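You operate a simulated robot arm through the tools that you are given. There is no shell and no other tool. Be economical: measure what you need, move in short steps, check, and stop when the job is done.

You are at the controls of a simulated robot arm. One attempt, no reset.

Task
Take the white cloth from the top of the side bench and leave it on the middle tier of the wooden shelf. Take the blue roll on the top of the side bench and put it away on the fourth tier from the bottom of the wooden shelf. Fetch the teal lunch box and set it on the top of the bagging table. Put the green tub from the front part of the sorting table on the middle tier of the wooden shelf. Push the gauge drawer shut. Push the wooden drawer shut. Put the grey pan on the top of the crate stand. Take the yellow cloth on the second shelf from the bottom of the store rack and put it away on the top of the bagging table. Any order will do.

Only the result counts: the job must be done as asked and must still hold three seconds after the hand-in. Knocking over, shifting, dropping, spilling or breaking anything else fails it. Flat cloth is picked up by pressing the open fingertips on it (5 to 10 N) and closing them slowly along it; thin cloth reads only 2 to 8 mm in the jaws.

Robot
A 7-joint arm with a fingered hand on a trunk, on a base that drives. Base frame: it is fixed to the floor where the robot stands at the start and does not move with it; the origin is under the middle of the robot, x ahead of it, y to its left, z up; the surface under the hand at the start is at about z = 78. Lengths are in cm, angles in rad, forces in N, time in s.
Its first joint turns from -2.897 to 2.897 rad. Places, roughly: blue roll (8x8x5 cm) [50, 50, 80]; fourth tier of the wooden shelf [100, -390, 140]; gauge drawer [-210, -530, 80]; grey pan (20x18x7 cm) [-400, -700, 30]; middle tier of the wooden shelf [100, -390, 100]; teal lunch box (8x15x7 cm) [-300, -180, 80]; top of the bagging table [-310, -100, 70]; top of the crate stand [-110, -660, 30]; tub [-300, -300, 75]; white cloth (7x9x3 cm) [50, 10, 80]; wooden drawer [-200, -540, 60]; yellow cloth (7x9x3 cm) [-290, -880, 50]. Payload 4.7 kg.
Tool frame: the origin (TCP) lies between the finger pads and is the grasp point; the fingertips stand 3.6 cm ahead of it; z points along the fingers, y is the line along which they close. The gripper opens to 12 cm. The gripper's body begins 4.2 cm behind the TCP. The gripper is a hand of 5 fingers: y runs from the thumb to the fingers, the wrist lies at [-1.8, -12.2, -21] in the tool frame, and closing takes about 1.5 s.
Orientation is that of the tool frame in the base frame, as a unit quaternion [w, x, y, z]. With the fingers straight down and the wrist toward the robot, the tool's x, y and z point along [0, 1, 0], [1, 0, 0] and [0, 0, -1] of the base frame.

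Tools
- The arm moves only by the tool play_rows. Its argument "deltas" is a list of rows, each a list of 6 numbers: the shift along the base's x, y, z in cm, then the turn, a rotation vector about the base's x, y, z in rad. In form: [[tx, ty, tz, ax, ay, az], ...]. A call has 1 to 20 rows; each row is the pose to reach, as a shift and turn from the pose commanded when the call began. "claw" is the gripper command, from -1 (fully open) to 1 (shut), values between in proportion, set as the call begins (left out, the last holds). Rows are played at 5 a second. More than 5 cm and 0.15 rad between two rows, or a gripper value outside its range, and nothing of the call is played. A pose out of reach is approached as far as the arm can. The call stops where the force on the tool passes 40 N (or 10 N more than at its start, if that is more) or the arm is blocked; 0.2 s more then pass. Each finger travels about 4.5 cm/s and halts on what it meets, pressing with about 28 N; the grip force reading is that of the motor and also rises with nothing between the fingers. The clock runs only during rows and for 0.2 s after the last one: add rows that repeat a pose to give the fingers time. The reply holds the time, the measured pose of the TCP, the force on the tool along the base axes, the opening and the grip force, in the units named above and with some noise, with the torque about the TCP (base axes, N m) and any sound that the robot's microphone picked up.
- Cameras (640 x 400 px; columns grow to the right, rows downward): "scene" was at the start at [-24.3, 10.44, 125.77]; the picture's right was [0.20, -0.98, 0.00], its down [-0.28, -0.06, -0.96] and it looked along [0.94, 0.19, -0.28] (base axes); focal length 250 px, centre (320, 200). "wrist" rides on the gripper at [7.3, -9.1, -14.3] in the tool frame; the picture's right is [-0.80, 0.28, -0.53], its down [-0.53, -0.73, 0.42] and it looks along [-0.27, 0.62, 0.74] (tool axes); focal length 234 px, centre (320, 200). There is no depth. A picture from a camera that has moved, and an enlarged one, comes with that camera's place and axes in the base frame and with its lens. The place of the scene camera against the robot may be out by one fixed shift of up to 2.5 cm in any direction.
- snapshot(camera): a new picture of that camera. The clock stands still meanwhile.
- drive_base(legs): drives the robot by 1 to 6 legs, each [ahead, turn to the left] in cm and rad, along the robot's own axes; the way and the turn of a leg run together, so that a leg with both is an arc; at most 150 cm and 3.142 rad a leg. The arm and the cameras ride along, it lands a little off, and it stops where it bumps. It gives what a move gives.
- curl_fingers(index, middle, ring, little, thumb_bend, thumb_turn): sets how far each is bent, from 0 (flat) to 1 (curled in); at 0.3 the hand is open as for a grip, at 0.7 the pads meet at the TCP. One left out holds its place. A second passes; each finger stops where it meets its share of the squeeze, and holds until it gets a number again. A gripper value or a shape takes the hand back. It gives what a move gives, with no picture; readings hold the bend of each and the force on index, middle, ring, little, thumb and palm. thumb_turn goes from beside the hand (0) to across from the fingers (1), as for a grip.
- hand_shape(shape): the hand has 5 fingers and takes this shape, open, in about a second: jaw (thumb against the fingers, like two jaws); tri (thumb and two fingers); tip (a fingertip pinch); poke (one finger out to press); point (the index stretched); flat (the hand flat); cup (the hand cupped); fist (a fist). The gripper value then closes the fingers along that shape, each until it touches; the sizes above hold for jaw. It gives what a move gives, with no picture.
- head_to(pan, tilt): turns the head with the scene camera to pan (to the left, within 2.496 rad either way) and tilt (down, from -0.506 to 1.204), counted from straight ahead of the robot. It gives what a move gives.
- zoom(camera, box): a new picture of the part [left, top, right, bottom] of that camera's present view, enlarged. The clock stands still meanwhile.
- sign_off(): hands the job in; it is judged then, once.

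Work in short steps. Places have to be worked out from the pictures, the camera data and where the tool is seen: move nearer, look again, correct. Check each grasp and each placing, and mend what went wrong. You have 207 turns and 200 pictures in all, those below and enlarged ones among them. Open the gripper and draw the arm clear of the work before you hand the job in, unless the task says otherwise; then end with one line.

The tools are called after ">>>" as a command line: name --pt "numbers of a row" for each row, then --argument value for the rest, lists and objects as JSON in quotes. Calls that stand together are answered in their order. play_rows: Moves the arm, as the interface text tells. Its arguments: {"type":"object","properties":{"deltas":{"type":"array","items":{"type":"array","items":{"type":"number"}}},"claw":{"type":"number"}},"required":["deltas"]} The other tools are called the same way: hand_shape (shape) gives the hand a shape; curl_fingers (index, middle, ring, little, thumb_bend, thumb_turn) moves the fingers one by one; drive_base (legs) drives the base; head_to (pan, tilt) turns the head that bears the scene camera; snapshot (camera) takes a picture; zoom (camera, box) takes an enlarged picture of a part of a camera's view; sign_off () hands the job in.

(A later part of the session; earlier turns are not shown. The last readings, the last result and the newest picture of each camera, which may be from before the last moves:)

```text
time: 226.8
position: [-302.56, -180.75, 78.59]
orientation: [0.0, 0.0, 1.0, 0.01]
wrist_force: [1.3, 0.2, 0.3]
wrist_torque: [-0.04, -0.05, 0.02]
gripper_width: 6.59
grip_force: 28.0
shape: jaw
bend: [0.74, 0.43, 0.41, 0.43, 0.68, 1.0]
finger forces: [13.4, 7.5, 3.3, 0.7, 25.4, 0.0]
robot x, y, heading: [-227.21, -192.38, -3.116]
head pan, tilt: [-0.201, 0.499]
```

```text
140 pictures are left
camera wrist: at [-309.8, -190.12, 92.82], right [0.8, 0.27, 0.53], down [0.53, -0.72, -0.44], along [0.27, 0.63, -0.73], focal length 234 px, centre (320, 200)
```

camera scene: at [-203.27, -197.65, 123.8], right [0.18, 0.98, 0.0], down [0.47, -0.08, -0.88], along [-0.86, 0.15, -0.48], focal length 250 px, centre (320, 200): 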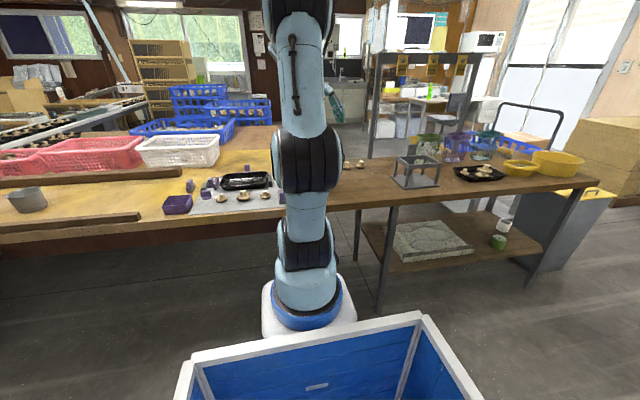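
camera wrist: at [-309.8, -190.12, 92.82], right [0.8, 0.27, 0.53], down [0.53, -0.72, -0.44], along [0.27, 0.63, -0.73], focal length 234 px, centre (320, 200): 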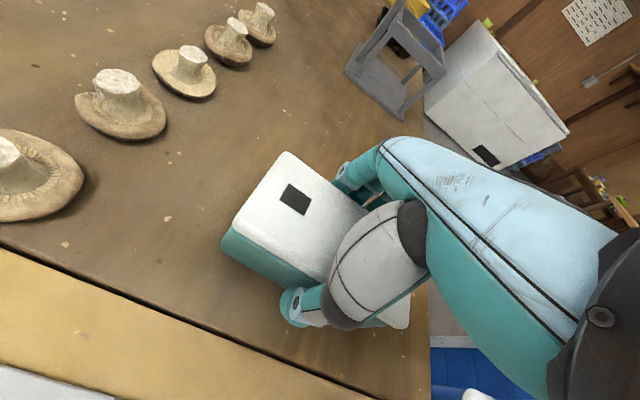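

Gripped. Lift, rotate the hand back (box then lies along y), and check.

>>> play_rows --pt "0 0 4 0 0 0" --pt "0 0 8 0 0 0" --pt "0 0 12 0 0 0" --pt "0 0 16 0 0 0" --pt "0 0 20 0 0 0" --pt "0 0 24 0 0 0" --pt "0 0 28 0 0 0" --pt "2 0 31 0 0 0.14" --pt "4 -1 31 0 0 0.28" --pt "6 -2 31 0 0 0.42" --pt "8 -3 31 0 0 0.56" --pt "10 -4 31 0 0 0.7" --pt "12 -5 31 0 0 0.84" --pt "14 -6 31 0 0 0.98" --pt "16 -7 31 0 0 1.12" --pt "18 -8 31 0 0 1.26" --pt "20 -9 31 0 0 1.4" --pt "22 -10 31 0 0 1.53" --pt "24 -10 31 0 0 1.57"

>>> snapshot --camera "wrist"

```text
time: 230.8
position: [-278.66, -190.57, 109.28]
orientation: [0.007, 0.708, -0.706, -0.006]
wrist_force: [-0.6, 0.4, -3.6]
wrist_torque: [0.01, 0.02, -0.03]
gripper_width: 6.57
grip_force: 27.5
shape: jaw
bend: [0.74, 0.43, 0.41, 0.42, 0.68, 0.99]
finger forces: [13.7, 7.0, 3.4, 1.7, 25.8, 0.0]
robot x, y, heading: [-227.12, -192.15, -3.119]
head pan, tilt: [-0.201, 0.499]
```

```text
139 pictures are left
camera wrist: at [-269.13, -197.85, 123.69], right [-0.27, 0.8, 0.53], down [0.72, 0.53, -0.44], along [-0.63, 0.27, -0.73], focal length 234 px, centre (320, 200)
```

wrist: 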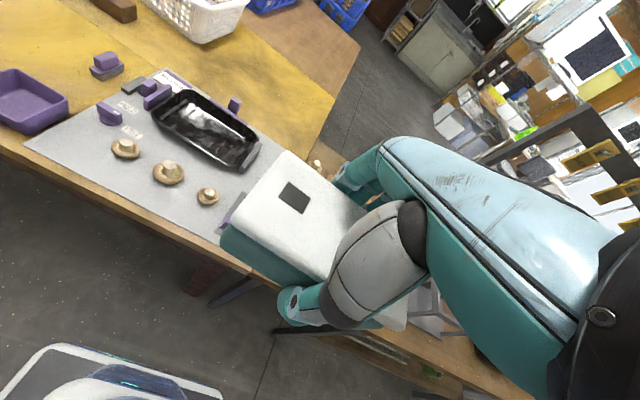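

Held firmly. Drive back, right by 75 cm along the table, and face it again.

>>> drive_base --legs '[[-25, 0], [0, -1.57], [78, 0], [0, 1.56], [20, 0]]'

>>> head_to --pan -0.4 --tilt 0.55

>>> snapshot --camera "scene"

>>> snapshot --camera "wrist"

```text
time: 245.3
position: [-275.2, -110.45, 109.33]
orientation: [-0.006, -0.698, 0.716, 0.007]
wrist_force: [-0.4, -1.3, -3.3]
wrist_torque: [-0.07, 0.0, 0.01]
gripper_width: 6.52
grip_force: 27.9
shape: jaw
bend: [0.74, 0.43, 0.42, 0.42, 0.69, 0.99]
finger forces: [13.5, 6.9, 3.3, 1.4, 25.2, 0.1]
robot x, y, heading: [-223.37, -113.75, 3.147]
head pan, tilt: [-0.201, 0.499]
```

```text
time: 246.0
position: [-275.08, -110.4, 109.38]
orientation: [-0.007, -0.698, 0.716, 0.007]
wrist_force: [-0.3, 0.2, -3.1]
wrist_torque: [0.01, 0.03, -0.01]
gripper_width: 6.54
grip_force: 27.9
shape: jaw
bend: [0.74, 0.43, 0.42, 0.42, 0.69, 0.99]
finger forces: [13.5, 7.0, 3.3, 1.4, 25.2, 0.0]
robot x, y, heading: [-223.49, -113.6, 3.14]
head pan, tilt: [-0.4, 0.55]
```

```text
138 pictures are left
camera scene: at [-199.42, -117.7, 123.35], right [0.39, 0.92, 0.0], down [0.48, -0.2, -0.85], along [-0.79, 0.33, -0.52], focal length 250 px, centre (320, 200)
```

scene: 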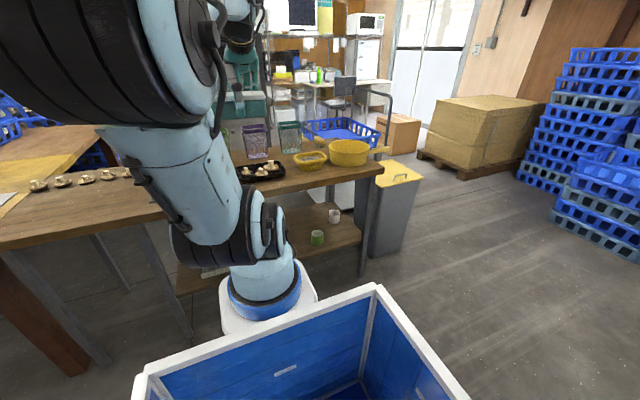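

```text
137 pictures are left
camera wrist: at [-265.91, -117.98, 123.7], right [-0.25, 0.81, 0.53], down [0.74, 0.51, -0.44], along [-0.63, 0.28, -0.73], focal length 234 px, centre (320, 200)
```

wrist: 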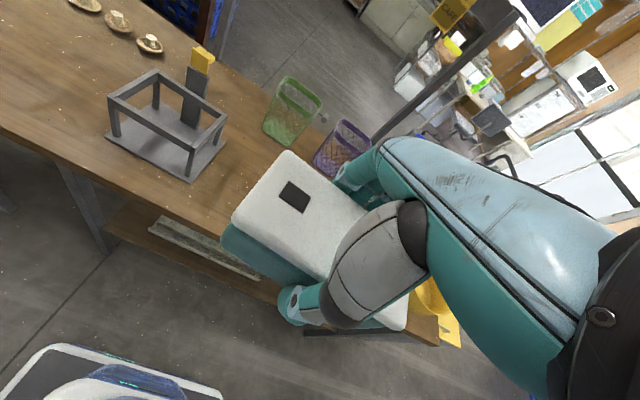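

Cage occupies y −145…−128, x −293…−310; free bay for the box at y≈−118, x −287…−312. I yaw the hand +90° (wrist to the right) so the box lies along x, and move above the bay.

>>> play_rows --pt "0 0 0 0 0 0.14" --pt "0 0 0 0 0 0.28" --pt "-1 0 0 0 0 0.42" --pt "-3 -1 0 0 0 0.56" --pt "-5 -2 0 0 0 0.7" --pt "-8 -3 0 0 0 0.84" --pt "-11 -4 0 0 0 0.98" --pt "-14 -5 0 0 0 1.12" --pt "-17 -6 0 0 0 1.26" --pt "-20 -7 0 0 0 1.4" --pt "-23 -7.6 0 0 0 1.54" --pt "-25 -7.6 0 0 0 1.6" --pt "-25 -7.6 0 0 0 1.6"

>>> snapshot --camera "wrist"

>>> snapshot --camera "scene"

```text
time: 248.8
position: [-300.29, -118.04, 109.44]
orientation: [0.009, 1.0, 0.002, 0.0]
wrist_force: [0.5, 0.0, -4.2]
wrist_torque: [0.0, -0.01, 0.02]
gripper_width: 6.53
grip_force: 28.0
shape: jaw
bend: [0.74, 0.43, 0.42, 0.42, 0.69, 0.99]
finger forces: [13.4, 7.0, 3.3, 1.5, 25.3, 0.0]
robot x, y, heading: [-223.98, -113.43, 3.14]
head pan, tilt: [-0.4, 0.55]
```

```text
136 pictures are left
camera wrist: at [-293.0, -108.61, 123.74], right [-0.8, -0.27, 0.53], down [-0.54, 0.72, -0.44], along [-0.26, -0.64, -0.73], focal length 234 px, centre (320, 200)
```

wrist: 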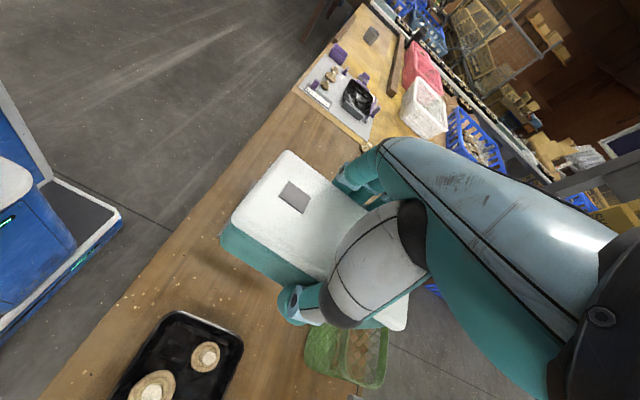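

```text
135 pictures are left
camera scene: at [-199.43, -117.69, 123.35], right [0.39, 0.92, 0.0], down [0.48, -0.2, -0.85], along [-0.79, 0.33, -0.52], focal length 250 px, centre (320, 200)
```

scene: 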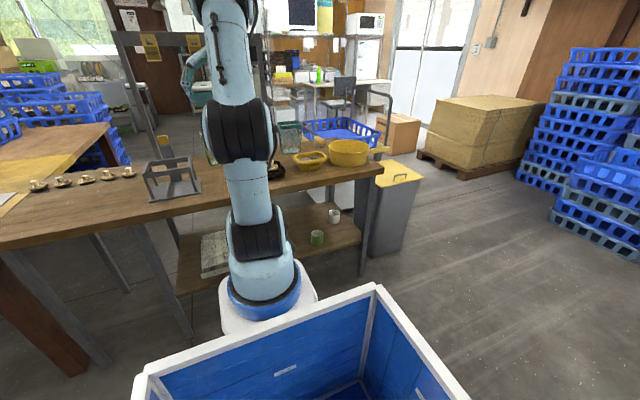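

Tray's left edge is at y≈−113, so the bay is −128.5…−113. Target box centre y=−120.8. Lower towards the table.

>>> play_rows --pt "0.5 -1 -4 0 0 0" --pt "1 -2 -8 0 0 0" --pt "1 -2.8 -12 0 0 0" --pt "1 -2.8 -16 0 0 0" --pt "1 -2.8 -20 0 0 0" --pt "1 -2.8 -20 0 0 0"

>>> snapshot --camera "wrist"

>>> zoom --camera "scene" --box '[100, 90, 340, 240]'

```text
time: 250.2
position: [-299.3, -121.08, 89.2]
orientation: [0.01, 1.0, 0.002, 0.001]
wrist_force: [-0.1, 0.7, -3.3]
wrist_torque: [0.0, -0.01, 0.02]
gripper_width: 6.51
grip_force: 28.2
shape: jaw
bend: [0.74, 0.43, 0.42, 0.42, 0.69, 0.99]
finger forces: [13.5, 7.0, 3.3, 1.5, 25.3, 0.0]
robot x, y, heading: [-223.29, -113.66, 3.142]
head pan, tilt: [-0.4, 0.55]
```

```text
134 pictures are left
camera wrist: at [-292.05, -111.51, 103.55], right [-0.8, -0.27, 0.53], down [-0.54, 0.72, -0.44], along [-0.26, -0.64, -0.73], focal length 234 px, centre (320, 200)
```

wrist: 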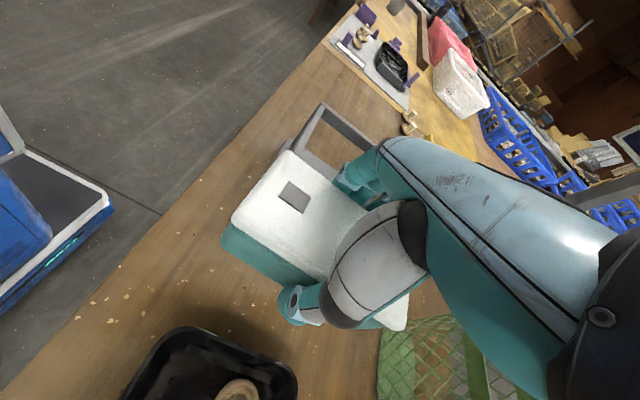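

```text
2.67 times, centred on (220, 165) of scene
camera zoom: at [-199.42, -117.69, 123.35], right [0.39, 0.92, 0.0], down [0.48, -0.2, -0.85], along [-0.79, 0.33, -0.52], focal length 668 px, centre (587, 293)
```

zoom: 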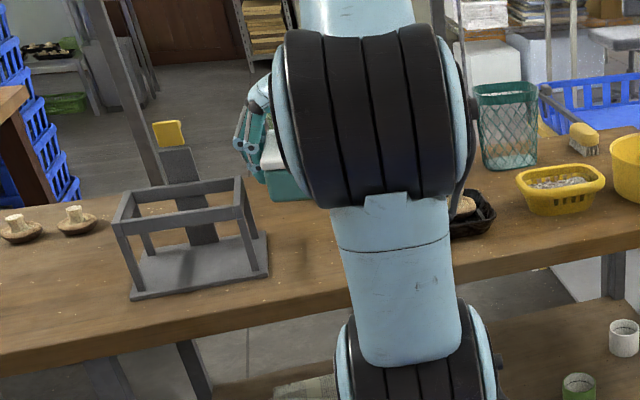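

Clear of cage and tray. Continue down to just above the table, then gently.

>>> play_rows --pt "0 0 -4 0 0 0" --pt "0 0 -7 0 0 0" --pt "0 0 -9 0 0 0" --pt "0 0 -9.8 0 0 0" --pt "0 0 -10.4 0 0 0" --pt "0 0 -10.4 0 0 0"

```text
time: 251.6
position: [-299.22, -120.83, 78.84]
orientation: [0.01, 1.0, 0.003, 0.0]
wrist_force: [-0.6, 0.2, -3.3]
wrist_torque: [-0.03, 0.0, -0.02]
gripper_width: 6.54
grip_force: 27.8
shape: jaw
bend: [0.74, 0.43, 0.42, 0.42, 0.69, 0.99]
finger forces: [13.4, 6.9, 3.3, 1.4, 25.2, 0.0]
robot x, y, heading: [-223.63, -113.69, 3.148]
head pan, tilt: [-0.4, 0.55]
```

>>> play_rows --pt "0 0 -0.3 0 0 0" --pt "0 0 -0.6 0 0 0" --pt "0 0 -0.6 0 0 0"

```text
time: 252.4
position: [-299.19, -120.84, 78.55]
orientation: [0.01, 1.0, 0.003, -0.001]
wrist_force: [0.8, 0.8, 8.5]
wrist_torque: [0.1, 0.03, 0.06]
gripper_width: 6.53
grip_force: 27.7
shape: jaw
bend: [0.74, 0.43, 0.42, 0.42, 0.69, 0.99]
finger forces: [14.1, 7.6, 3.5, 1.8, 26.7, 0.1]
robot x, y, heading: [-223.48, -113.75, 3.142]
head pan, tilt: [-0.4, 0.55]
```

Resting on the table. Open partly (to ~9.6 cm) and rise.

>>> play_rows --pt "0 0 0 0 0 0" --pt "0 0 0 0 0 0" --pt "0 0 0 0 0 0" --pt "0 0 0 0 0 0" --pt "0 0 0 0 0 0" --pt "0 0 0 0 0 0" --pt "0 0 0 0 0 0" --claw -0.6

>>> snapshot --camera "wrist"

```text
time: 254.0
position: [-299.13, -120.95, 78.35]
orientation: [0.009, 1.0, 0.003, 0.0]
wrist_force: [-0.2, 0.4, 0.1]
wrist_torque: [0.04, 0.01, 0.02]
gripper_width: 9.6
grip_force: 0.0
shape: jaw
bend: [0.26, 0.34, 0.32, 0.33, 0.52, 0.99]
finger forces: [0.0, 0.1, 0.1, 0.0, 0.0, 0.1]
robot x, y, heading: [-223.42, -113.72, 3.132]
head pan, tilt: [-0.4, 0.55]
```

```text
132 pictures are left
camera wrist: at [-291.85, -111.5, 92.68], right [-0.8, -0.27, 0.53], down [-0.54, 0.72, -0.44], along [-0.26, -0.64, -0.73], focal length 234 px, centre (320, 200)
```

wrist: 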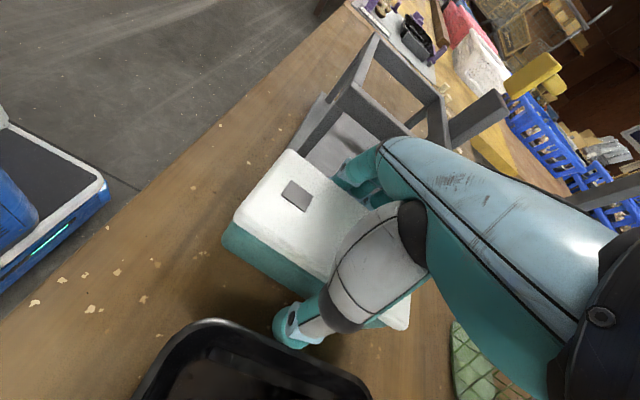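

Released with clearances on both sides. Rise straight and retract, yawing the hand back.

>>> play_rows --pt "0 0 3 0 0 0" --pt "0 0 7 0 0 0" --pt "0 0 11 0 0 0" --pt "0 0 15 0 0 0" --pt "0 0 19 0 0 0" --pt "0 0 23 0 0 0" --pt "0 0 27 0 0 0" --pt "0 0 31 0 0 0" --pt "2 1 33 0 0 -0.14" --pt "4 2 35 0 0 -0.28" --pt "6 3 35 0 0 -0.42" --pt "8 4 35 0 0 -0.56" --pt "10 5 35 0 0 -0.7" --pt "12 6 35 0 0 -0.84" --pt "14 7 35 0 0 -0.98" --pt "17 7 35 0 0 -1.12" --pt "20 7 35 0 0 -1.26" --pt "23 7 35 0 0 -1.4" --pt "26 7 35 0 0 -1.54" --pt "27 7 35 0 0 -1.57"

>>> snapshot --camera "wrist"

```text
time: 258.2
position: [-272.16, -114.04, 113.2]
orientation: [0.007, 0.708, -0.706, -0.007]
wrist_force: [0.0, 0.5, -0.2]
wrist_torque: [-0.02, 0.0, 0.01]
gripper_width: 9.56
grip_force: 0.1
shape: jaw
bend: [0.26, 0.34, 0.32, 0.33, 0.52, 0.99]
finger forces: [0.1, 0.1, 0.1, 0.0, 0.0, 0.0]
robot x, y, heading: [-223.69, -113.69, 3.141]
head pan, tilt: [-0.4, 0.55]
```

```text
131 pictures are left
camera wrist: at [-262.71, -121.21, 127.63], right [-0.27, 0.8, 0.53], down [0.72, 0.54, -0.44], along [-0.64, 0.26, -0.73], focal length 234 px, centre (320, 200)
```

wrist: 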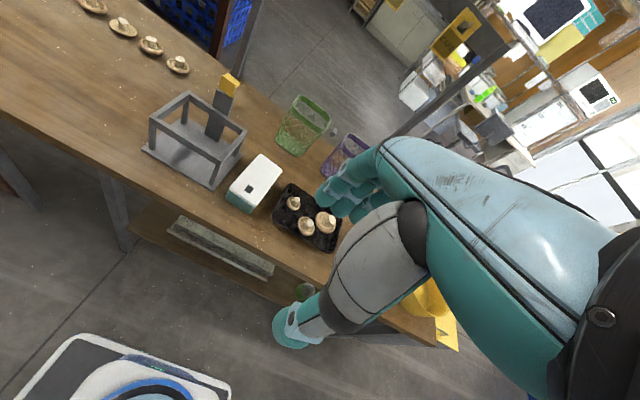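

Lunch box stands well between cage and tray. Next the drawers near [−205, −535], opening toward +x. Drive there: back up, then south along x≈−124, and face −x.

>>> drive_base --legs '[[-100, 0], [0, 1.571], [150, 0], [150, 0], [112, 0], [0, -1.571]]'

>>> head_to --pan 0.3 --tilt 0.5

>>> snapshot --camera "scene"

>>> snapshot --camera "wrist"

```text
time: 290.4
position: [-171.29, -524.96, 113.31]
orientation: [0.007, 0.716, -0.698, -0.006]
wrist_force: [0.1, -0.1, 0.3]
wrist_torque: [0.01, 0.0, 0.01]
gripper_width: 9.59
grip_force: 0.3
shape: jaw
bend: [0.26, 0.34, 0.32, 0.33, 0.52, 0.99]
finger forces: [0.0, 0.0, 0.0, 0.0, 0.0, 0.0]
robot x, y, heading: [-122.87, -523.84, -3.115]
head pan, tilt: [-0.4, 0.55]
```

```text
time: 291.4
position: [-171.4, -524.87, 113.34]
orientation: [0.007, 0.716, -0.698, -0.006]
wrist_force: [-0.2, 0.3, 0.8]
wrist_torque: [-0.03, 0.01, 0.0]
gripper_width: 9.57
grip_force: 0.0
shape: jaw
bend: [0.26, 0.34, 0.32, 0.33, 0.52, 0.99]
finger forces: [0.1, 0.0, 0.0, 0.0, 0.1, 0.1]
robot x, y, heading: [-122.91, -523.94, -3.125]
head pan, tilt: [0.3, 0.499]
```

```text
130 pictures are left
camera scene: at [-98.87, -533.56, 123.8], right [-0.31, 0.95, 0.0], down [0.45, 0.15, -0.88], along [-0.83, -0.27, -0.48], focal length 250 px, centre (320, 200)
```

scene: 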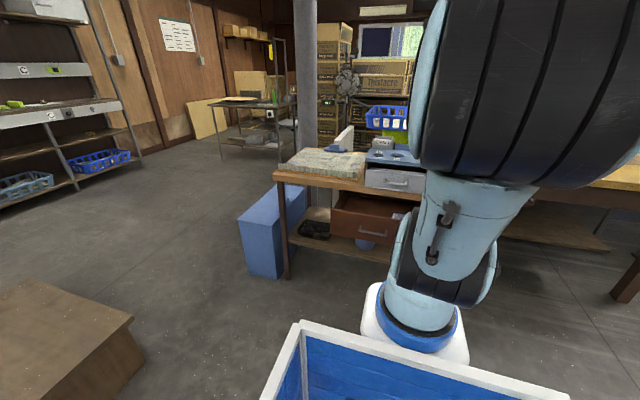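

```text
129 pictures are left
camera wrist: at [-161.79, -532.05, 127.65], right [-0.29, 0.8, 0.53], down [0.71, 0.55, -0.44], along [-0.64, 0.25, -0.73], focal length 234 px, centre (320, 200)
```

wrist: 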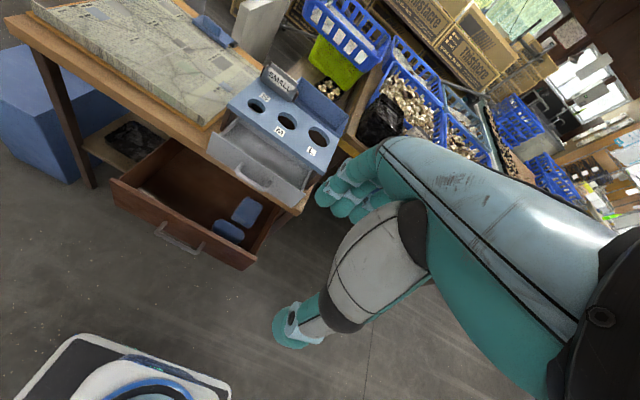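

Clear view: gauge drawer front ≈ x −199 (z≈77, y −545…−519), wooden drawer front ≈ x −184 (z≈62, y −560…−523). I'll close the fingers to a firm pinch, tilt the hand 0.8 rad forward and push with fingertips; gauge drawer first.

>>> play_rows --pt "0 0 0 0 0.14 0" --pt "0 0 -3 0 0.28 0" --pt "0 -0.5 -6 0 0.42 0" --pt "0 -1 -10 0 0.56 0" --pt "0 -1.5 -14 0 0.7 0" --pt "0 -2 -18 0 0.8 0" --pt "-2 -2 -22 0 0.8 0" --pt "-4 -2 -26 0 0.8 0" --pt "-6 -2 -30 0 0.8 0" --pt "-8 -2 -33 0 0.8 0" --pt "-11 -2 -33.8 0 0.8 0" --pt "-14 -2 -33.8 0 0.8 0" --pt "-14 -2 -33.8 0 0.8 0" --claw 1

>>> snapshot --camera "wrist"

>>> snapshot --camera "scene"

```text
time: 294.2
position: [-185.26, -526.94, 79.3]
orientation: [0.277, 0.657, -0.641, -0.284]
wrist_force: [-0.9, -0.2, 0.0]
wrist_torque: [-0.04, 0.0, 0.0]
gripper_width: 0.0
grip_force: 28.3
shape: jaw
bend: [0.7, 0.7, 0.7, 0.7, 0.53, 1.0]
finger forces: [0.0, 0.0, 0.0, 0.1, 0.1, 0.0]
out of reach, approached as far as the arm can: row 5, 6, 7, 8, 9, 10
robot x, y, heading: [-122.91, -524.02, -3.126]
head pan, tilt: [0.3, 0.499]
```

```text
128 pictures are left
camera wrist: at [-168.4, -534.03, 82.64], right [0.18, 0.8, 0.58], down [0.18, 0.55, -0.82], along [-0.97, 0.25, -0.05], focal length 234 px, centre (320, 200)
```

wrist: 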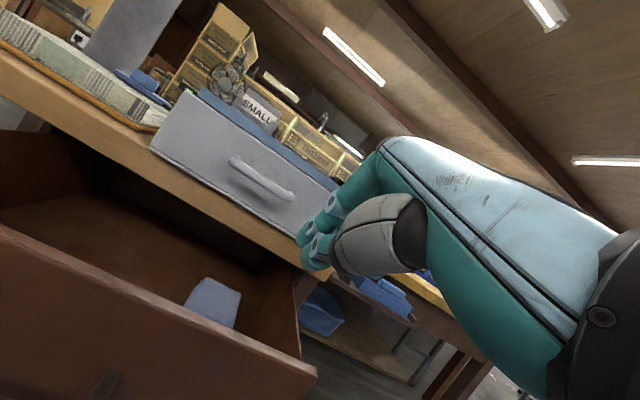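

```text
127 pictures are left
camera scene: at [-98.87, -533.57, 123.8], right [-0.31, 0.95, 0.0], down [0.45, 0.15, -0.88], along [-0.83, -0.27, -0.48], focal length 250 px, centre (320, 200)
```

scene: 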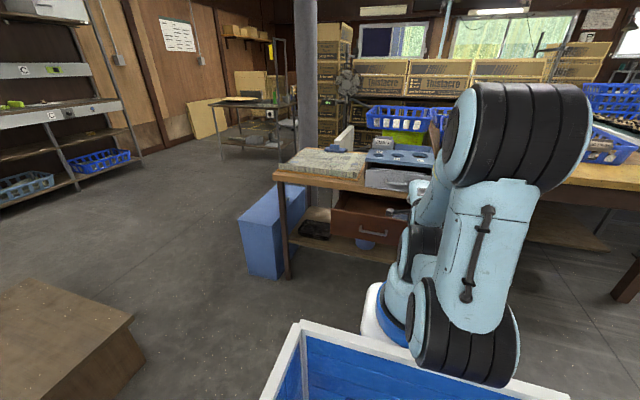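

Fingertips are in front of the gauge drawer's right part (face z≈75–83). Raise 1.8 and push forward.

>>> play_rows --pt "-3 0 1.8 0 0 0" --pt "-6 0 1.8 0 0 0" --pt "-9 0 1.8 0 0 0" --pt "-11 0 1.8 0 0 0" --pt "-12.5 0 1.8 0 0 0" --pt "-14 0 1.8 0 0 0" --pt "-15.5 0 1.8 0 0 0" --pt "-17 0 1.8 0 0 0" --pt "-18.5 0 1.8 0 0 0" --pt "-19.5 0 1.8 0 0 0" --pt "-20.5 0 1.8 0 0 0"

>>> snapshot --camera "wrist"

```text
time: 296.7
position: [-205.61, -527.08, 81.32]
orientation: [0.279, 0.657, -0.64, -0.284]
wrist_force: [27.1, 1.3, 8.2]
wrist_torque: [0.0, -0.01, -0.16]
gripper_width: 0.0
grip_force: 28.3
shape: jaw
bend: [0.7, 0.7, 0.7, 0.7, 0.53, 1.0]
finger forces: [0.0, 13.9, 0.0, 0.1, 0.0, 0.0]
robot x, y, heading: [-123.14, -523.67, -3.122]
head pan, tilt: [0.3, 0.499]
stopped in row 11: the force on the tool passed its limit at 43 N (the readings are from after the stop); the commanded pose is now the measured one
```

```text
126 pictures are left
camera wrist: at [-188.77, -534.14, 84.47], right [0.18, 0.8, 0.58], down [0.18, 0.55, -0.82], along [-0.97, 0.25, -0.05], focal length 234 px, centre (320, 200)
```

wrist: 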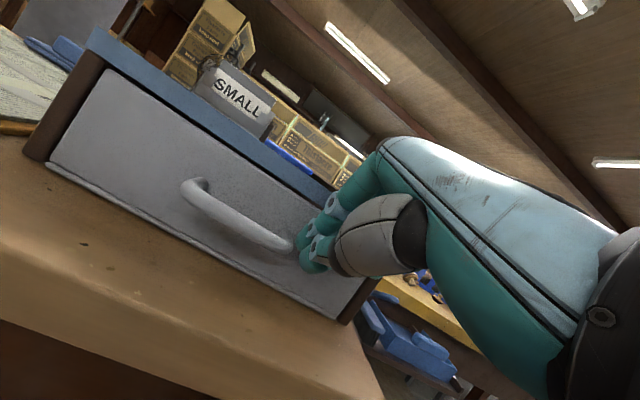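

It hit a hard stop and looks flush. Back off and zoom to verify.

>>> play_rows --pt "3 0 0 0 0 0" --pt "7 0 1 0 0 0" --pt "11 0 2 0 0 0" --pt "15 0 2 0 0 0" --pt "19 0 2 0 0 0"

>>> zoom --camera "wrist" --box '[60, 40, 400, 260]'

>>> zoom --camera "scene" --box '[260, 120, 460, 250]'

```text
time: 297.9
position: [-186.91, -527.14, 83.04]
orientation: [0.278, 0.657, -0.641, -0.283]
wrist_force: [0.0, 0.4, -0.1]
wrist_torque: [0.02, 0.02, 0.0]
gripper_width: 0.0
grip_force: 27.4
shape: jaw
bend: [0.7, 0.7, 0.7, 0.7, 0.53, 1.0]
finger forces: [0.0, 0.0, 0.0, 0.0, 0.1, 0.0]
robot x, y, heading: [-122.82, -523.87, -3.124]
head pan, tilt: [0.3, 0.499]
```

```text
1.82 times, centred on (230, 150) of wrist
camera zoom: at [-170.09, -534.2, 86.33], right [0.18, 0.8, 0.58], down [0.18, 0.55, -0.82], along [-0.97, 0.25, -0.05], focal length 426 px, centre (484, 291)
```

zoom: 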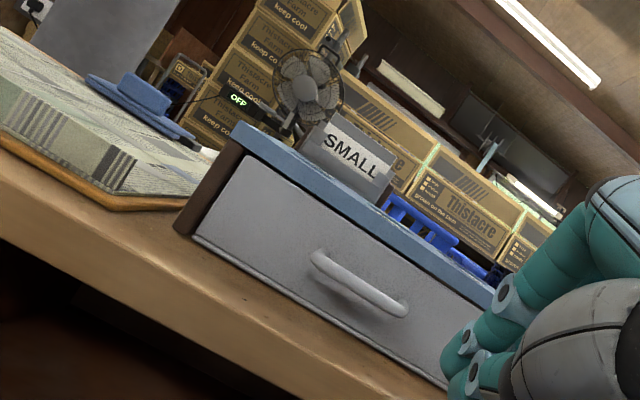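

```text
3.08 times, centred on (360, 185) of scene
camera zoom: at [-98.85, -533.57, 123.8], right [-0.31, 0.95, 0.0], down [0.45, 0.15, -0.88], along [-0.83, -0.27, -0.48], focal length 771 px, centre (197, 246)
```

zoom: 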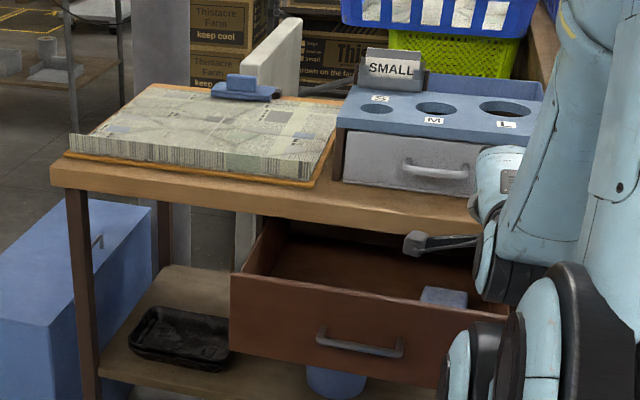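

Gauge drawer is shut. For the wooden drawer: back the base 14 cm, increase tilt to ~1.05, lower the tips to z≈60 right of its handle (y≈−529).

>>> drive_base --legs '[[-14, 0]]'

>>> play_rows --pt "0 0 -4 0 0.1 0" --pt "0 0 -8 0 0.2 0" --pt "0 0 -12 0 0.25 0" --pt "0 0 -16 0 0.25 0" --pt "0 0 -20 0 0.25 0" --pt "0 0 -21 0 0.25 0" --pt "0 0 -21 0 0.25 0"

>>> snapshot --camera "wrist"

>>> snapshot --camera "scene"

```text
time: 299.2
position: [-173.04, -526.71, 83.11]
orientation: [0.278, 0.657, -0.641, -0.284]
wrist_force: [0.2, 0.0, 0.1]
wrist_torque: [-0.02, 0.02, -0.02]
gripper_width: 0.0
grip_force: 27.7
shape: jaw
bend: [0.7, 0.7, 0.7, 0.7, 0.53, 1.0]
finger forces: [0.1, 0.0, 0.0, 0.0, 0.1, 0.0]
robot x, y, heading: [-108.51, -523.34, -3.124]
head pan, tilt: [0.3, 0.499]
```

```text
time: 300.8
position: [-172.96, -526.82, 62.01]
orientation: [0.356, 0.616, -0.601, -0.365]
wrist_force: [-0.2, 0.5, -0.4]
wrist_torque: [-0.01, -0.02, -0.01]
gripper_width: 0.0
grip_force: 28.2
shape: jaw
bend: [0.7, 0.7, 0.7, 0.7, 0.53, 1.0]
finger forces: [0.0, 0.0, 0.0, 0.1, 0.0, 0.1]
robot x, y, heading: [-108.45, -523.31, -3.127]
head pan, tilt: [0.3, 0.499]
```

```text
123 pictures are left
camera wrist: at [-155.87, -533.91, 61.08], right [0.32, 0.8, 0.51], down [-0.03, 0.55, -0.84], along [-0.95, 0.25, 0.19], focal length 234 px, centre (320, 200)
```

wrist: 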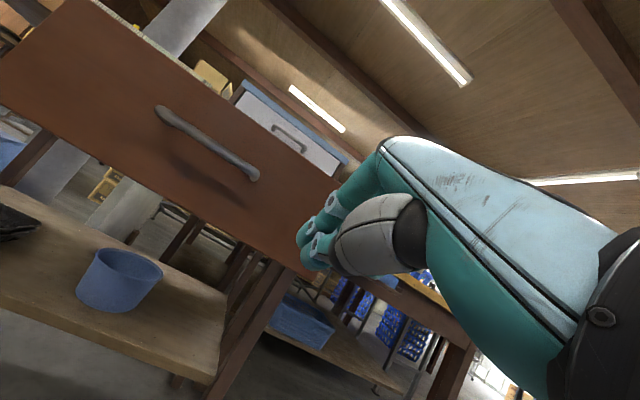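

```text
122 pictures are left
camera scene: at [-84.86, -533.36, 123.8], right [-0.31, 0.95, 0.0], down [0.46, 0.15, -0.88], along [-0.83, -0.27, -0.48], focal length 250 px, centre (320, 200)
```

scene: 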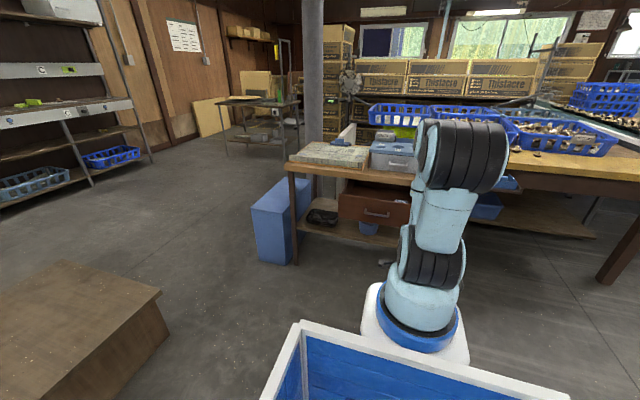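

Handle centre z≈64.7, face bottom ≈57.6. Raise 3 cm, shift to y≈−529.5, and push in.

>>> play_rows --pt "0 -2.6 2.5 0 0 0" --pt "-3 -2.6 2.5 0 0 0" --pt "-6 -2.6 2.5 0 0 0" --pt "-8 -2.6 2.5 0 0 0" --pt "-10 -2.6 2.5 0 0 0" --pt "-12 -2.6 2.5 0 0 0" --pt "-14 -2.6 2.5 0 0 0" --pt "-16 -2.6 2.5 0 0 0" --pt "-18 -2.6 2.5 0 0 0" --pt "-20 -2.6 2.5 0 0 0" --pt "-21.5 -2.6 2.5 0 0 0" --pt "-23 -2.6 2.5 0 0 0" --pt "-24.5 -2.6 2.5 0 0 0"

>>> snapshot --camera "wrist"

>>> zoom --camera "scene" --box '[260, 100, 460, 260]'

```text
time: 303.6
position: [-197.55, -529.26, 64.59]
orientation: [0.356, 0.616, -0.601, -0.363]
wrist_force: [-0.4, 0.4, 0.2]
wrist_torque: [0.0, 0.01, 0.0]
gripper_width: 0.0
grip_force: 28.1
shape: jaw
bend: [0.7, 0.7, 0.7, 0.7, 0.54, 1.0]
finger forces: [0.1, 0.1, 0.1, 0.0, 0.1, 0.1]
robot x, y, heading: [-108.72, -523.49, -3.124]
head pan, tilt: [0.3, 0.499]
```

```text
121 pictures are left
camera wrist: at [-180.44, -536.43, 63.55], right [0.32, 0.8, 0.51], down [-0.03, 0.55, -0.84], along [-0.95, 0.25, 0.19], focal length 234 px, centre (320, 200)
```

wrist: 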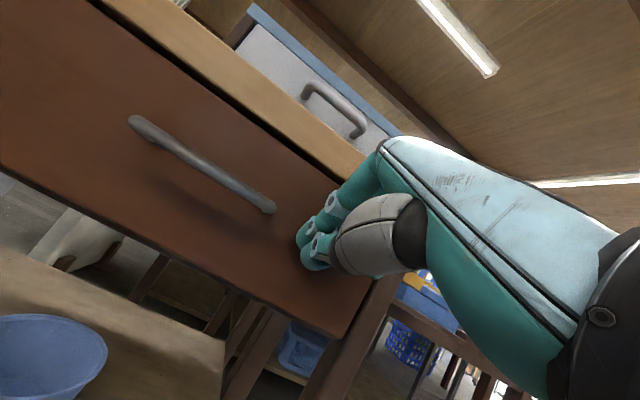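

```text
2.50 times, centred on (360, 180) of scene
camera zoom: at [-84.87, -533.35, 123.8], right [-0.31, 0.95, 0.0], down [0.46, 0.15, -0.88], along [-0.83, -0.27, -0.48], focal length 626 px, centre (220, 250)
```

zoom: 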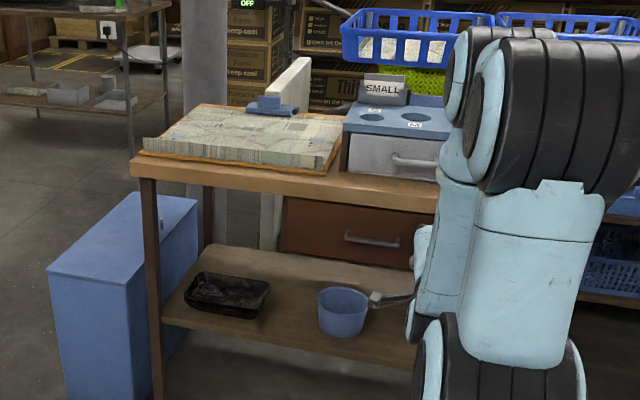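

Nearly in; continue until the hard stop.

>>> play_rows --pt "-1 0 0 0 0 0" --pt "-2 0 0 0 0 0" --pt "-3 0 0 0 0 0" --pt "-4 0 0 0 0 0" --pt "-5 0 0 0 0 0"

>>> snapshot --camera "wrist"

```text
time: 304.3
position: [-199.44, -529.36, 64.39]
orientation: [0.356, 0.618, -0.601, -0.362]
wrist_force: [23.1, 0.8, 5.7]
wrist_torque: [-0.02, -0.11, 0.03]
gripper_width: 0.0
grip_force: 28.4
shape: jaw
bend: [0.7, 0.7, 0.7, 0.7, 0.53, 1.0]
finger forces: [0.0, 0.0, 0.1, 0.0, 0.1, 0.1]
robot x, y, heading: [-109.05, -523.5, -3.122]
head pan, tilt: [0.3, 0.499]
stopped in row 3: the force on the tool passed its limit at 50 N (the readings are from after the stop); the commanded pose is now the measured one
```

```text
119 pictures are left
camera wrist: at [-182.31, -536.45, 63.46], right [0.31, 0.8, 0.52], down [-0.02, 0.55, -0.84], along [-0.95, 0.25, 0.19], focal length 234 px, centre (320, 200)
```

wrist: 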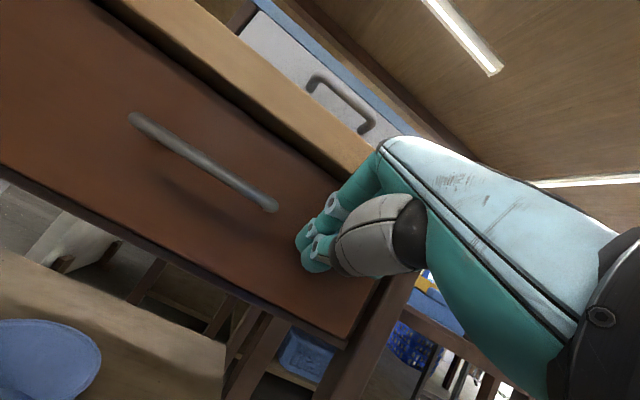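

Hard stop at 50 N. Back off and inspect.

>>> play_rows --pt "4 0 0 0 0 0" --pt "8 0 0 0 0 0" --pt "12 0 0 0 0 0" --pt "16 0 0 0 0 0" --pt "20 0 0 0 0 0" --pt "24 0 0 0 0 0"

>>> snapshot --camera "wrist"

>>> zoom --camera "scene" --box '[300, 130, 440, 230]'

```text
time: 305.7
position: [-175.81, -529.45, 64.63]
orientation: [0.356, 0.617, -0.601, -0.363]
wrist_force: [0.1, 0.2, 0.1]
wrist_torque: [-0.04, 0.0, 0.01]
gripper_width: 0.01
grip_force: 28.3
shape: jaw
bend: [0.7, 0.7, 0.7, 0.7, 0.54, 1.0]
finger forces: [0.0, 0.0, 0.0, 0.0, 0.1, 0.0]
robot x, y, heading: [-108.62, -523.67, -3.125]
head pan, tilt: [0.3, 0.499]
```

```text
118 pictures are left
camera wrist: at [-158.68, -536.45, 63.67], right [0.31, 0.8, 0.51], down [-0.02, 0.55, -0.84], along [-0.95, 0.25, 0.19], focal length 234 px, centre (320, 200)
```

wrist: 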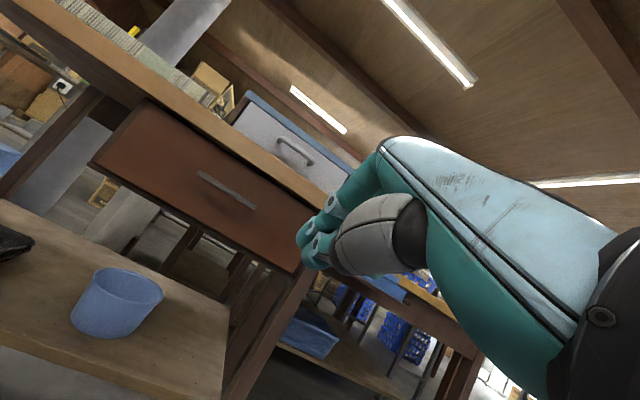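

```text
4.00 times, centred on (370, 180) of scene
camera zoom: at [-84.84, -533.35, 123.8], right [-0.31, 0.95, 0.0], down [0.45, 0.15, -0.88], along [-0.83, -0.27, -0.48], focal length 1002 px, centre (120, 280)
```

zoom: 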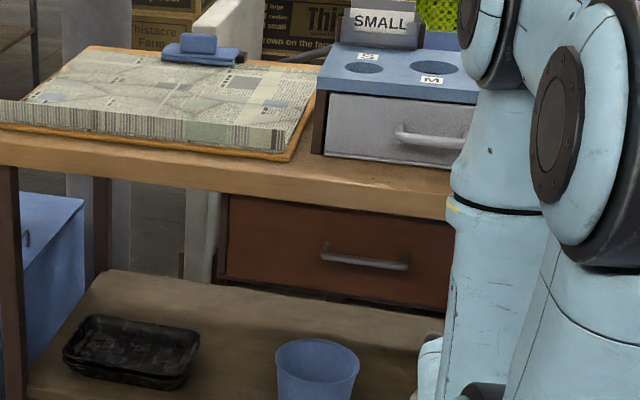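

The drawer may not be fully home – the stop could be my knuckles on the table edge (no fingertip force). Tilt further (≈1.3) with tips lower and push again.

>>> play_rows --pt "0 0 -1 0 0.12 0" --pt "0 0 -2.5 0 0.25 0" --pt "-4 0 -2.5 0 0.25 0" --pt "-8 0 -2.5 0 0.25 0" --pt "-12 0 -2.5 0 0.25 0" --pt "-16 0 -2.5 0 0.25 0" --pt "-20 0 -2.5 0 0.25 0" --pt "-22 0 -2.5 0 0.25 0" --pt "-23 0 -2.5 0 0.25 0" --pt "-24 0 -2.5 0 0.25 0" --pt "-25 0 -2.5 0 0.25 0" --pt "-26 0 -2.5 0 0.25 0" --pt "-27 0 -2.5 0 0.25 0" --pt "-28 0 -2.5 0 0.25 0"

>>> snapshot --camera "wrist"

```text
time: 307.9
position: [-199.16, -529.57, 61.94]
orientation: [0.429, 0.567, -0.551, -0.437]
wrist_force: [19.4, 1.5, 5.3]
wrist_torque: [-0.01, 0.17, 0.0]
gripper_width: 0.0
grip_force: 27.5
shape: jaw
bend: [0.7, 0.7, 0.7, 0.7, 0.54, 1.0]
finger forces: [0.1, 0.0, 0.0, 0.0, 0.0, 0.0]
out of reach, approached as far as the arm can: row 1, 2, 3, 4
robot x, y, heading: [-109.0, -523.89, -3.124]
head pan, tilt: [0.3, 0.499]
stopped in row 11: the force on the tool passed its limit at 63 N (the readings are from after the stop); the commanded pose is now the measured one
```

```text
116 pictures are left
camera wrist: at [-182.83, -536.6, 56.64], right [0.43, 0.8, 0.42], down [-0.23, 0.55, -0.8], along [-0.87, 0.25, 0.42], focal length 234 px, centre (320, 200)
```

wrist: 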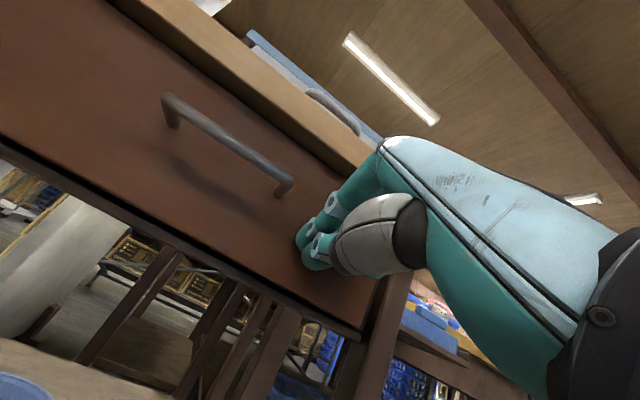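

Contact plane is at x −202.6 in both attempts, so the drawer is home. Retreat, restore the hand and raise.

>>> play_rows --pt "4 0 0 0 0 0" --pt "8 0 0 0 0 0" --pt "12 0 0 0 0 0" --pt "14 0 4 0 -0.13 0" --pt "15 0 8 0 -0.27 0" --pt "16 0 12 0 -0.4 0" --pt "17 0 16 0 -0.53 0" --pt "18 0 20 0 -0.67 0" --pt "19 0 24 0 -0.8 0" --pt "20 0 28 0 -0.93 0" --pt "22 0 32 0 -1.06 0" --pt "24 0 36 0 -1.19 0" --pt "26 0 40 0 -1.3 0" --pt "28 2 44 0 -1.3 0" --pt "30 4 48 0 -1.3 0" --claw -1

>>> drive_base --legs '[[-10, 0]]'

>>> head_to --pan 0.35 --tilt 0.35

>>> snapshot --camera "scene"

>>> head_to --pan 1.2 --tilt 0.35

>>> snapshot --camera "scene"

```text
time: 311.1
position: [-169.74, -524.66, 109.99]
orientation: [-0.056, 0.714, -0.693, -0.084]
wrist_force: [-0.6, -0.7, 0.6]
wrist_torque: [0.01, -0.06, -0.02]
gripper_width: 12.0
grip_force: 0.0
shape: jaw
bend: [0.3, 0.3, 0.3, 0.3, 0.3, 0.98]
finger forces: [0.1, 0.0, 0.0, 0.0, 0.0, 0.0]
out of reach, approached as far as the arm can: row 11, 12, 13, 14, 15
robot x, y, heading: [-109.13, -523.45, -3.125]
head pan, tilt: [0.3, 0.499]
```

```text
time: 312.3
position: [-159.42, -524.42, 109.99]
orientation: [-0.056, 0.712, -0.695, -0.084]
wrist_force: [-0.1, -0.1, -0.1]
wrist_torque: [0.02, -0.01, 0.01]
gripper_width: 11.98
grip_force: 0.1
shape: jaw
bend: [0.3, 0.3, 0.3, 0.3, 0.3, 0.98]
finger forces: [0.0, 0.0, 0.0, 0.0, 0.1, 0.0]
robot x, y, heading: [-98.83, -523.36, -3.13]
head pan, tilt: [0.3, 0.499]
```

```text
time: 313.0
position: [-159.51, -524.42, 109.84]
orientation: [-0.057, 0.712, -0.695, -0.084]
wrist_force: [0.0, 0.0, 0.2]
wrist_torque: [0.01, 0.01, 0.0]
gripper_width: 12.03
grip_force: 0.0
shape: jaw
bend: [0.3, 0.3, 0.3, 0.3, 0.3, 0.98]
finger forces: [0.0, 0.1, 0.0, 0.0, 0.0, 0.0]
robot x, y, heading: [-98.81, -523.23, -3.128]
head pan, tilt: [0.351, 0.351]
```

```text
115 pictures are left
camera scene: at [-74.69, -533.73, 125.16], right [-0.36, 0.93, 0.0], down [0.32, 0.12, -0.94], along [-0.88, -0.34, -0.34], focal length 250 px, centre (320, 200)
```

scene: 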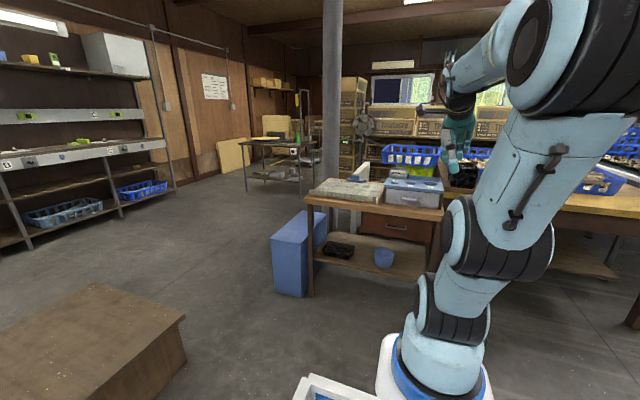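

```text
time: 314.2
position: [-159.5, -524.38, 109.91]
orientation: [-0.056, 0.713, -0.694, -0.084]
wrist_force: [-0.2, 0.7, 0.0]
wrist_torque: [0.03, 0.02, -0.01]
gripper_width: 11.99
grip_force: 0.1
shape: jaw
bend: [0.3, 0.3, 0.3, 0.3, 0.3, 0.98]
finger forces: [0.0, 0.0, 0.0, 0.0, 0.1, 0.1]
robot x, y, heading: [-98.75, -523.75, -3.126]
head pan, tilt: [1.201, 0.351]
```

```text
114 pictures are left
camera scene: at [-69.24, -539.13, 125.17], right [-0.94, 0.35, 0.0], down [0.12, 0.32, -0.94], along [-0.33, -0.88, -0.34], focal length 250 px, centre (320, 200)
```

scene: 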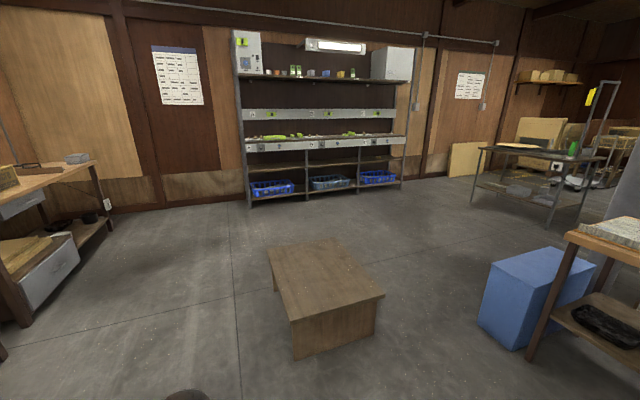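

Layout known: crate stand x −135…−87, y −687…−624; pan presumably on the lower shelf of the metal table (front x≈−385, y −770…−681). I drive around the stand's east/south side.

>>> drive_base --legs '[[-62, 0], [0, 1.555], [150, 0], [66, 0], [0, -1.571], [150, 0]]'

>>> head_to --pan 0.2 --tilt 0.4

>>> snapshot --camera "scene"

>>> head_to --pan 1.3 --tilt 0.4

>>> snapshot --camera "scene"

```text
time: 342.6
position: [-244.41, -737.21, 109.73]
orientation: [0.058, -0.701, 0.706, 0.083]
wrist_force: [-0.5, 0.1, 0.1]
wrist_torque: [-0.01, 0.0, 0.02]
gripper_width: 11.98
grip_force: 0.1
shape: jaw
bend: [0.3, 0.3, 0.3, 0.3, 0.3, 0.98]
finger forces: [0.0, 0.0, 0.1, 0.0, 0.0, 0.0]
robot x, y, heading: [-183.34, -738.66, 3.122]
head pan, tilt: [1.201, 0.351]
```

```text
time: 343.9
position: [-244.37, -737.23, 109.86]
orientation: [0.058, -0.701, 0.706, 0.083]
wrist_force: [0.2, -0.2, -0.1]
wrist_torque: [-0.01, -0.02, 0.05]
gripper_width: 11.99
grip_force: 0.2
shape: jaw
bend: [0.3, 0.3, 0.3, 0.3, 0.3, 0.98]
finger forces: [0.0, 0.0, 0.0, 0.1, 0.0, 0.0]
robot x, y, heading: [-183.63, -738.56, 3.117]
head pan, tilt: [0.201, 0.4]
```

```text
113 pictures are left
camera scene: at [-160.22, -748.11, 124.72], right [-0.18, 0.98, 0.0], down [0.38, 0.07, -0.92], along [-0.91, -0.17, -0.39], focal length 250 px, centre (320, 200)
```

scene: 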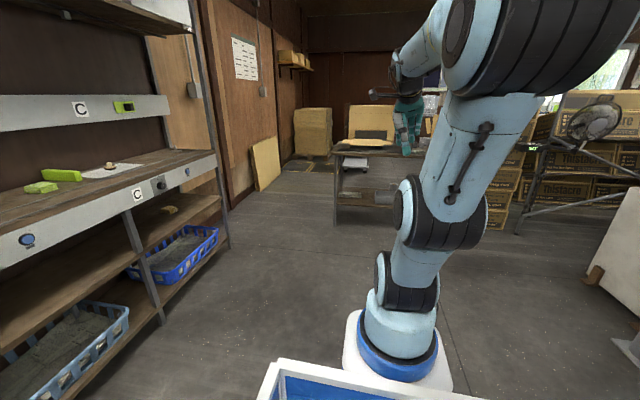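

```text
time: 345.2
position: [-244.42, -737.28, 109.81]
orientation: [0.058, -0.701, 0.706, 0.083]
wrist_force: [-0.3, -0.1, 0.1]
wrist_torque: [0.0, 0.01, 0.02]
gripper_width: 12.01
grip_force: 0.0
shape: jaw
bend: [0.3, 0.3, 0.3, 0.3, 0.3, 0.98]
finger forces: [0.0, 0.1, 0.0, 0.0, 0.1, 0.0]
robot x, y, heading: [-183.39, -738.05, 3.121]
head pan, tilt: [1.3, 0.4]
```

```text
112 pictures are left
camera scene: at [-153.77, -755.3, 124.72], right [-0.96, 0.29, 0.0], down [0.11, 0.37, -0.92], along [-0.26, -0.88, -0.39], focal length 250 px, centre (320, 200)
```

scene: 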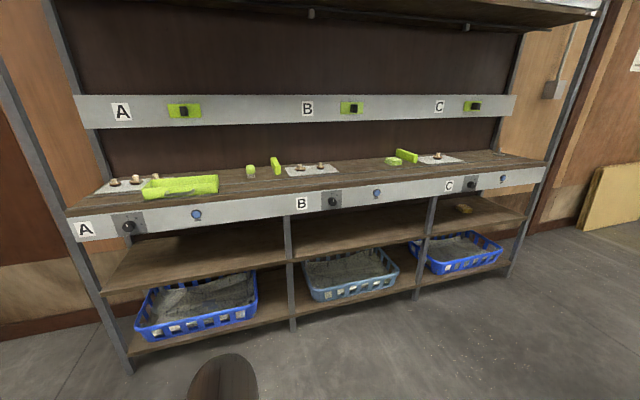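

The yellow cloth is on the second shelf in bay C at about [−295, −878]. First the pan: zoom on the metal table ahead.

>>> head_to --pan 0.1 --tilt 0.3

>>> zoom --camera "scene" --box '[260, 100, 460, 250]'

>>> snapshot --camera "wrist"

```text
time: 346.6
position: [-244.38, -737.17, 109.87]
orientation: [0.058, -0.701, 0.706, 0.083]
wrist_force: [0.1, 0.2, 0.9]
wrist_torque: [0.02, -0.02, -0.02]
gripper_width: 12.01
grip_force: 0.1
shape: jaw
bend: [0.3, 0.3, 0.3, 0.3, 0.3, 0.98]
finger forces: [0.0, 0.0, 0.0, 0.0, 0.0, 0.0]
robot x, y, heading: [-183.93, -738.43, 3.126]
head pan, tilt: [0.099, 0.3]
```

```text
2.67 times, centred on (360, 175) of scene
camera zoom: at [-160.42, -747.18, 125.64], right [-0.08, 1.0, 0.0], down [0.29, 0.02, -0.96], along [-0.95, -0.08, -0.3], focal length 668 px, centre (213, 267)
```

zoom: 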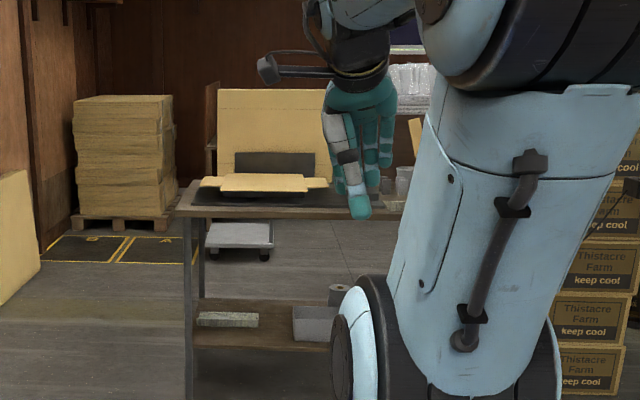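

```text
110 pictures are left
camera wrist: at [-234.76, -747.25, 122.29], right [-0.25, 0.68, 0.68], down [0.72, 0.6, -0.34], along [-0.64, 0.41, -0.65], focal length 234 px, centre (320, 200)
```

wrist: 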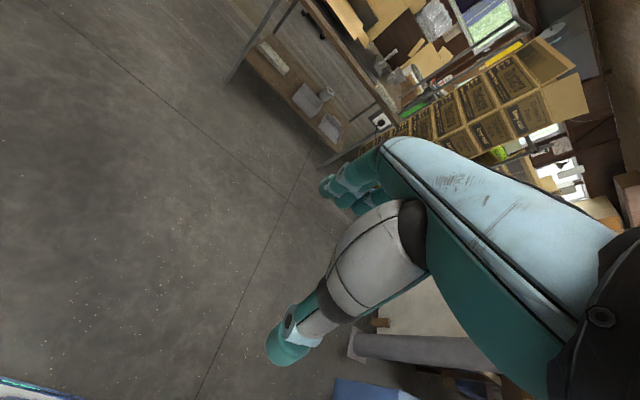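

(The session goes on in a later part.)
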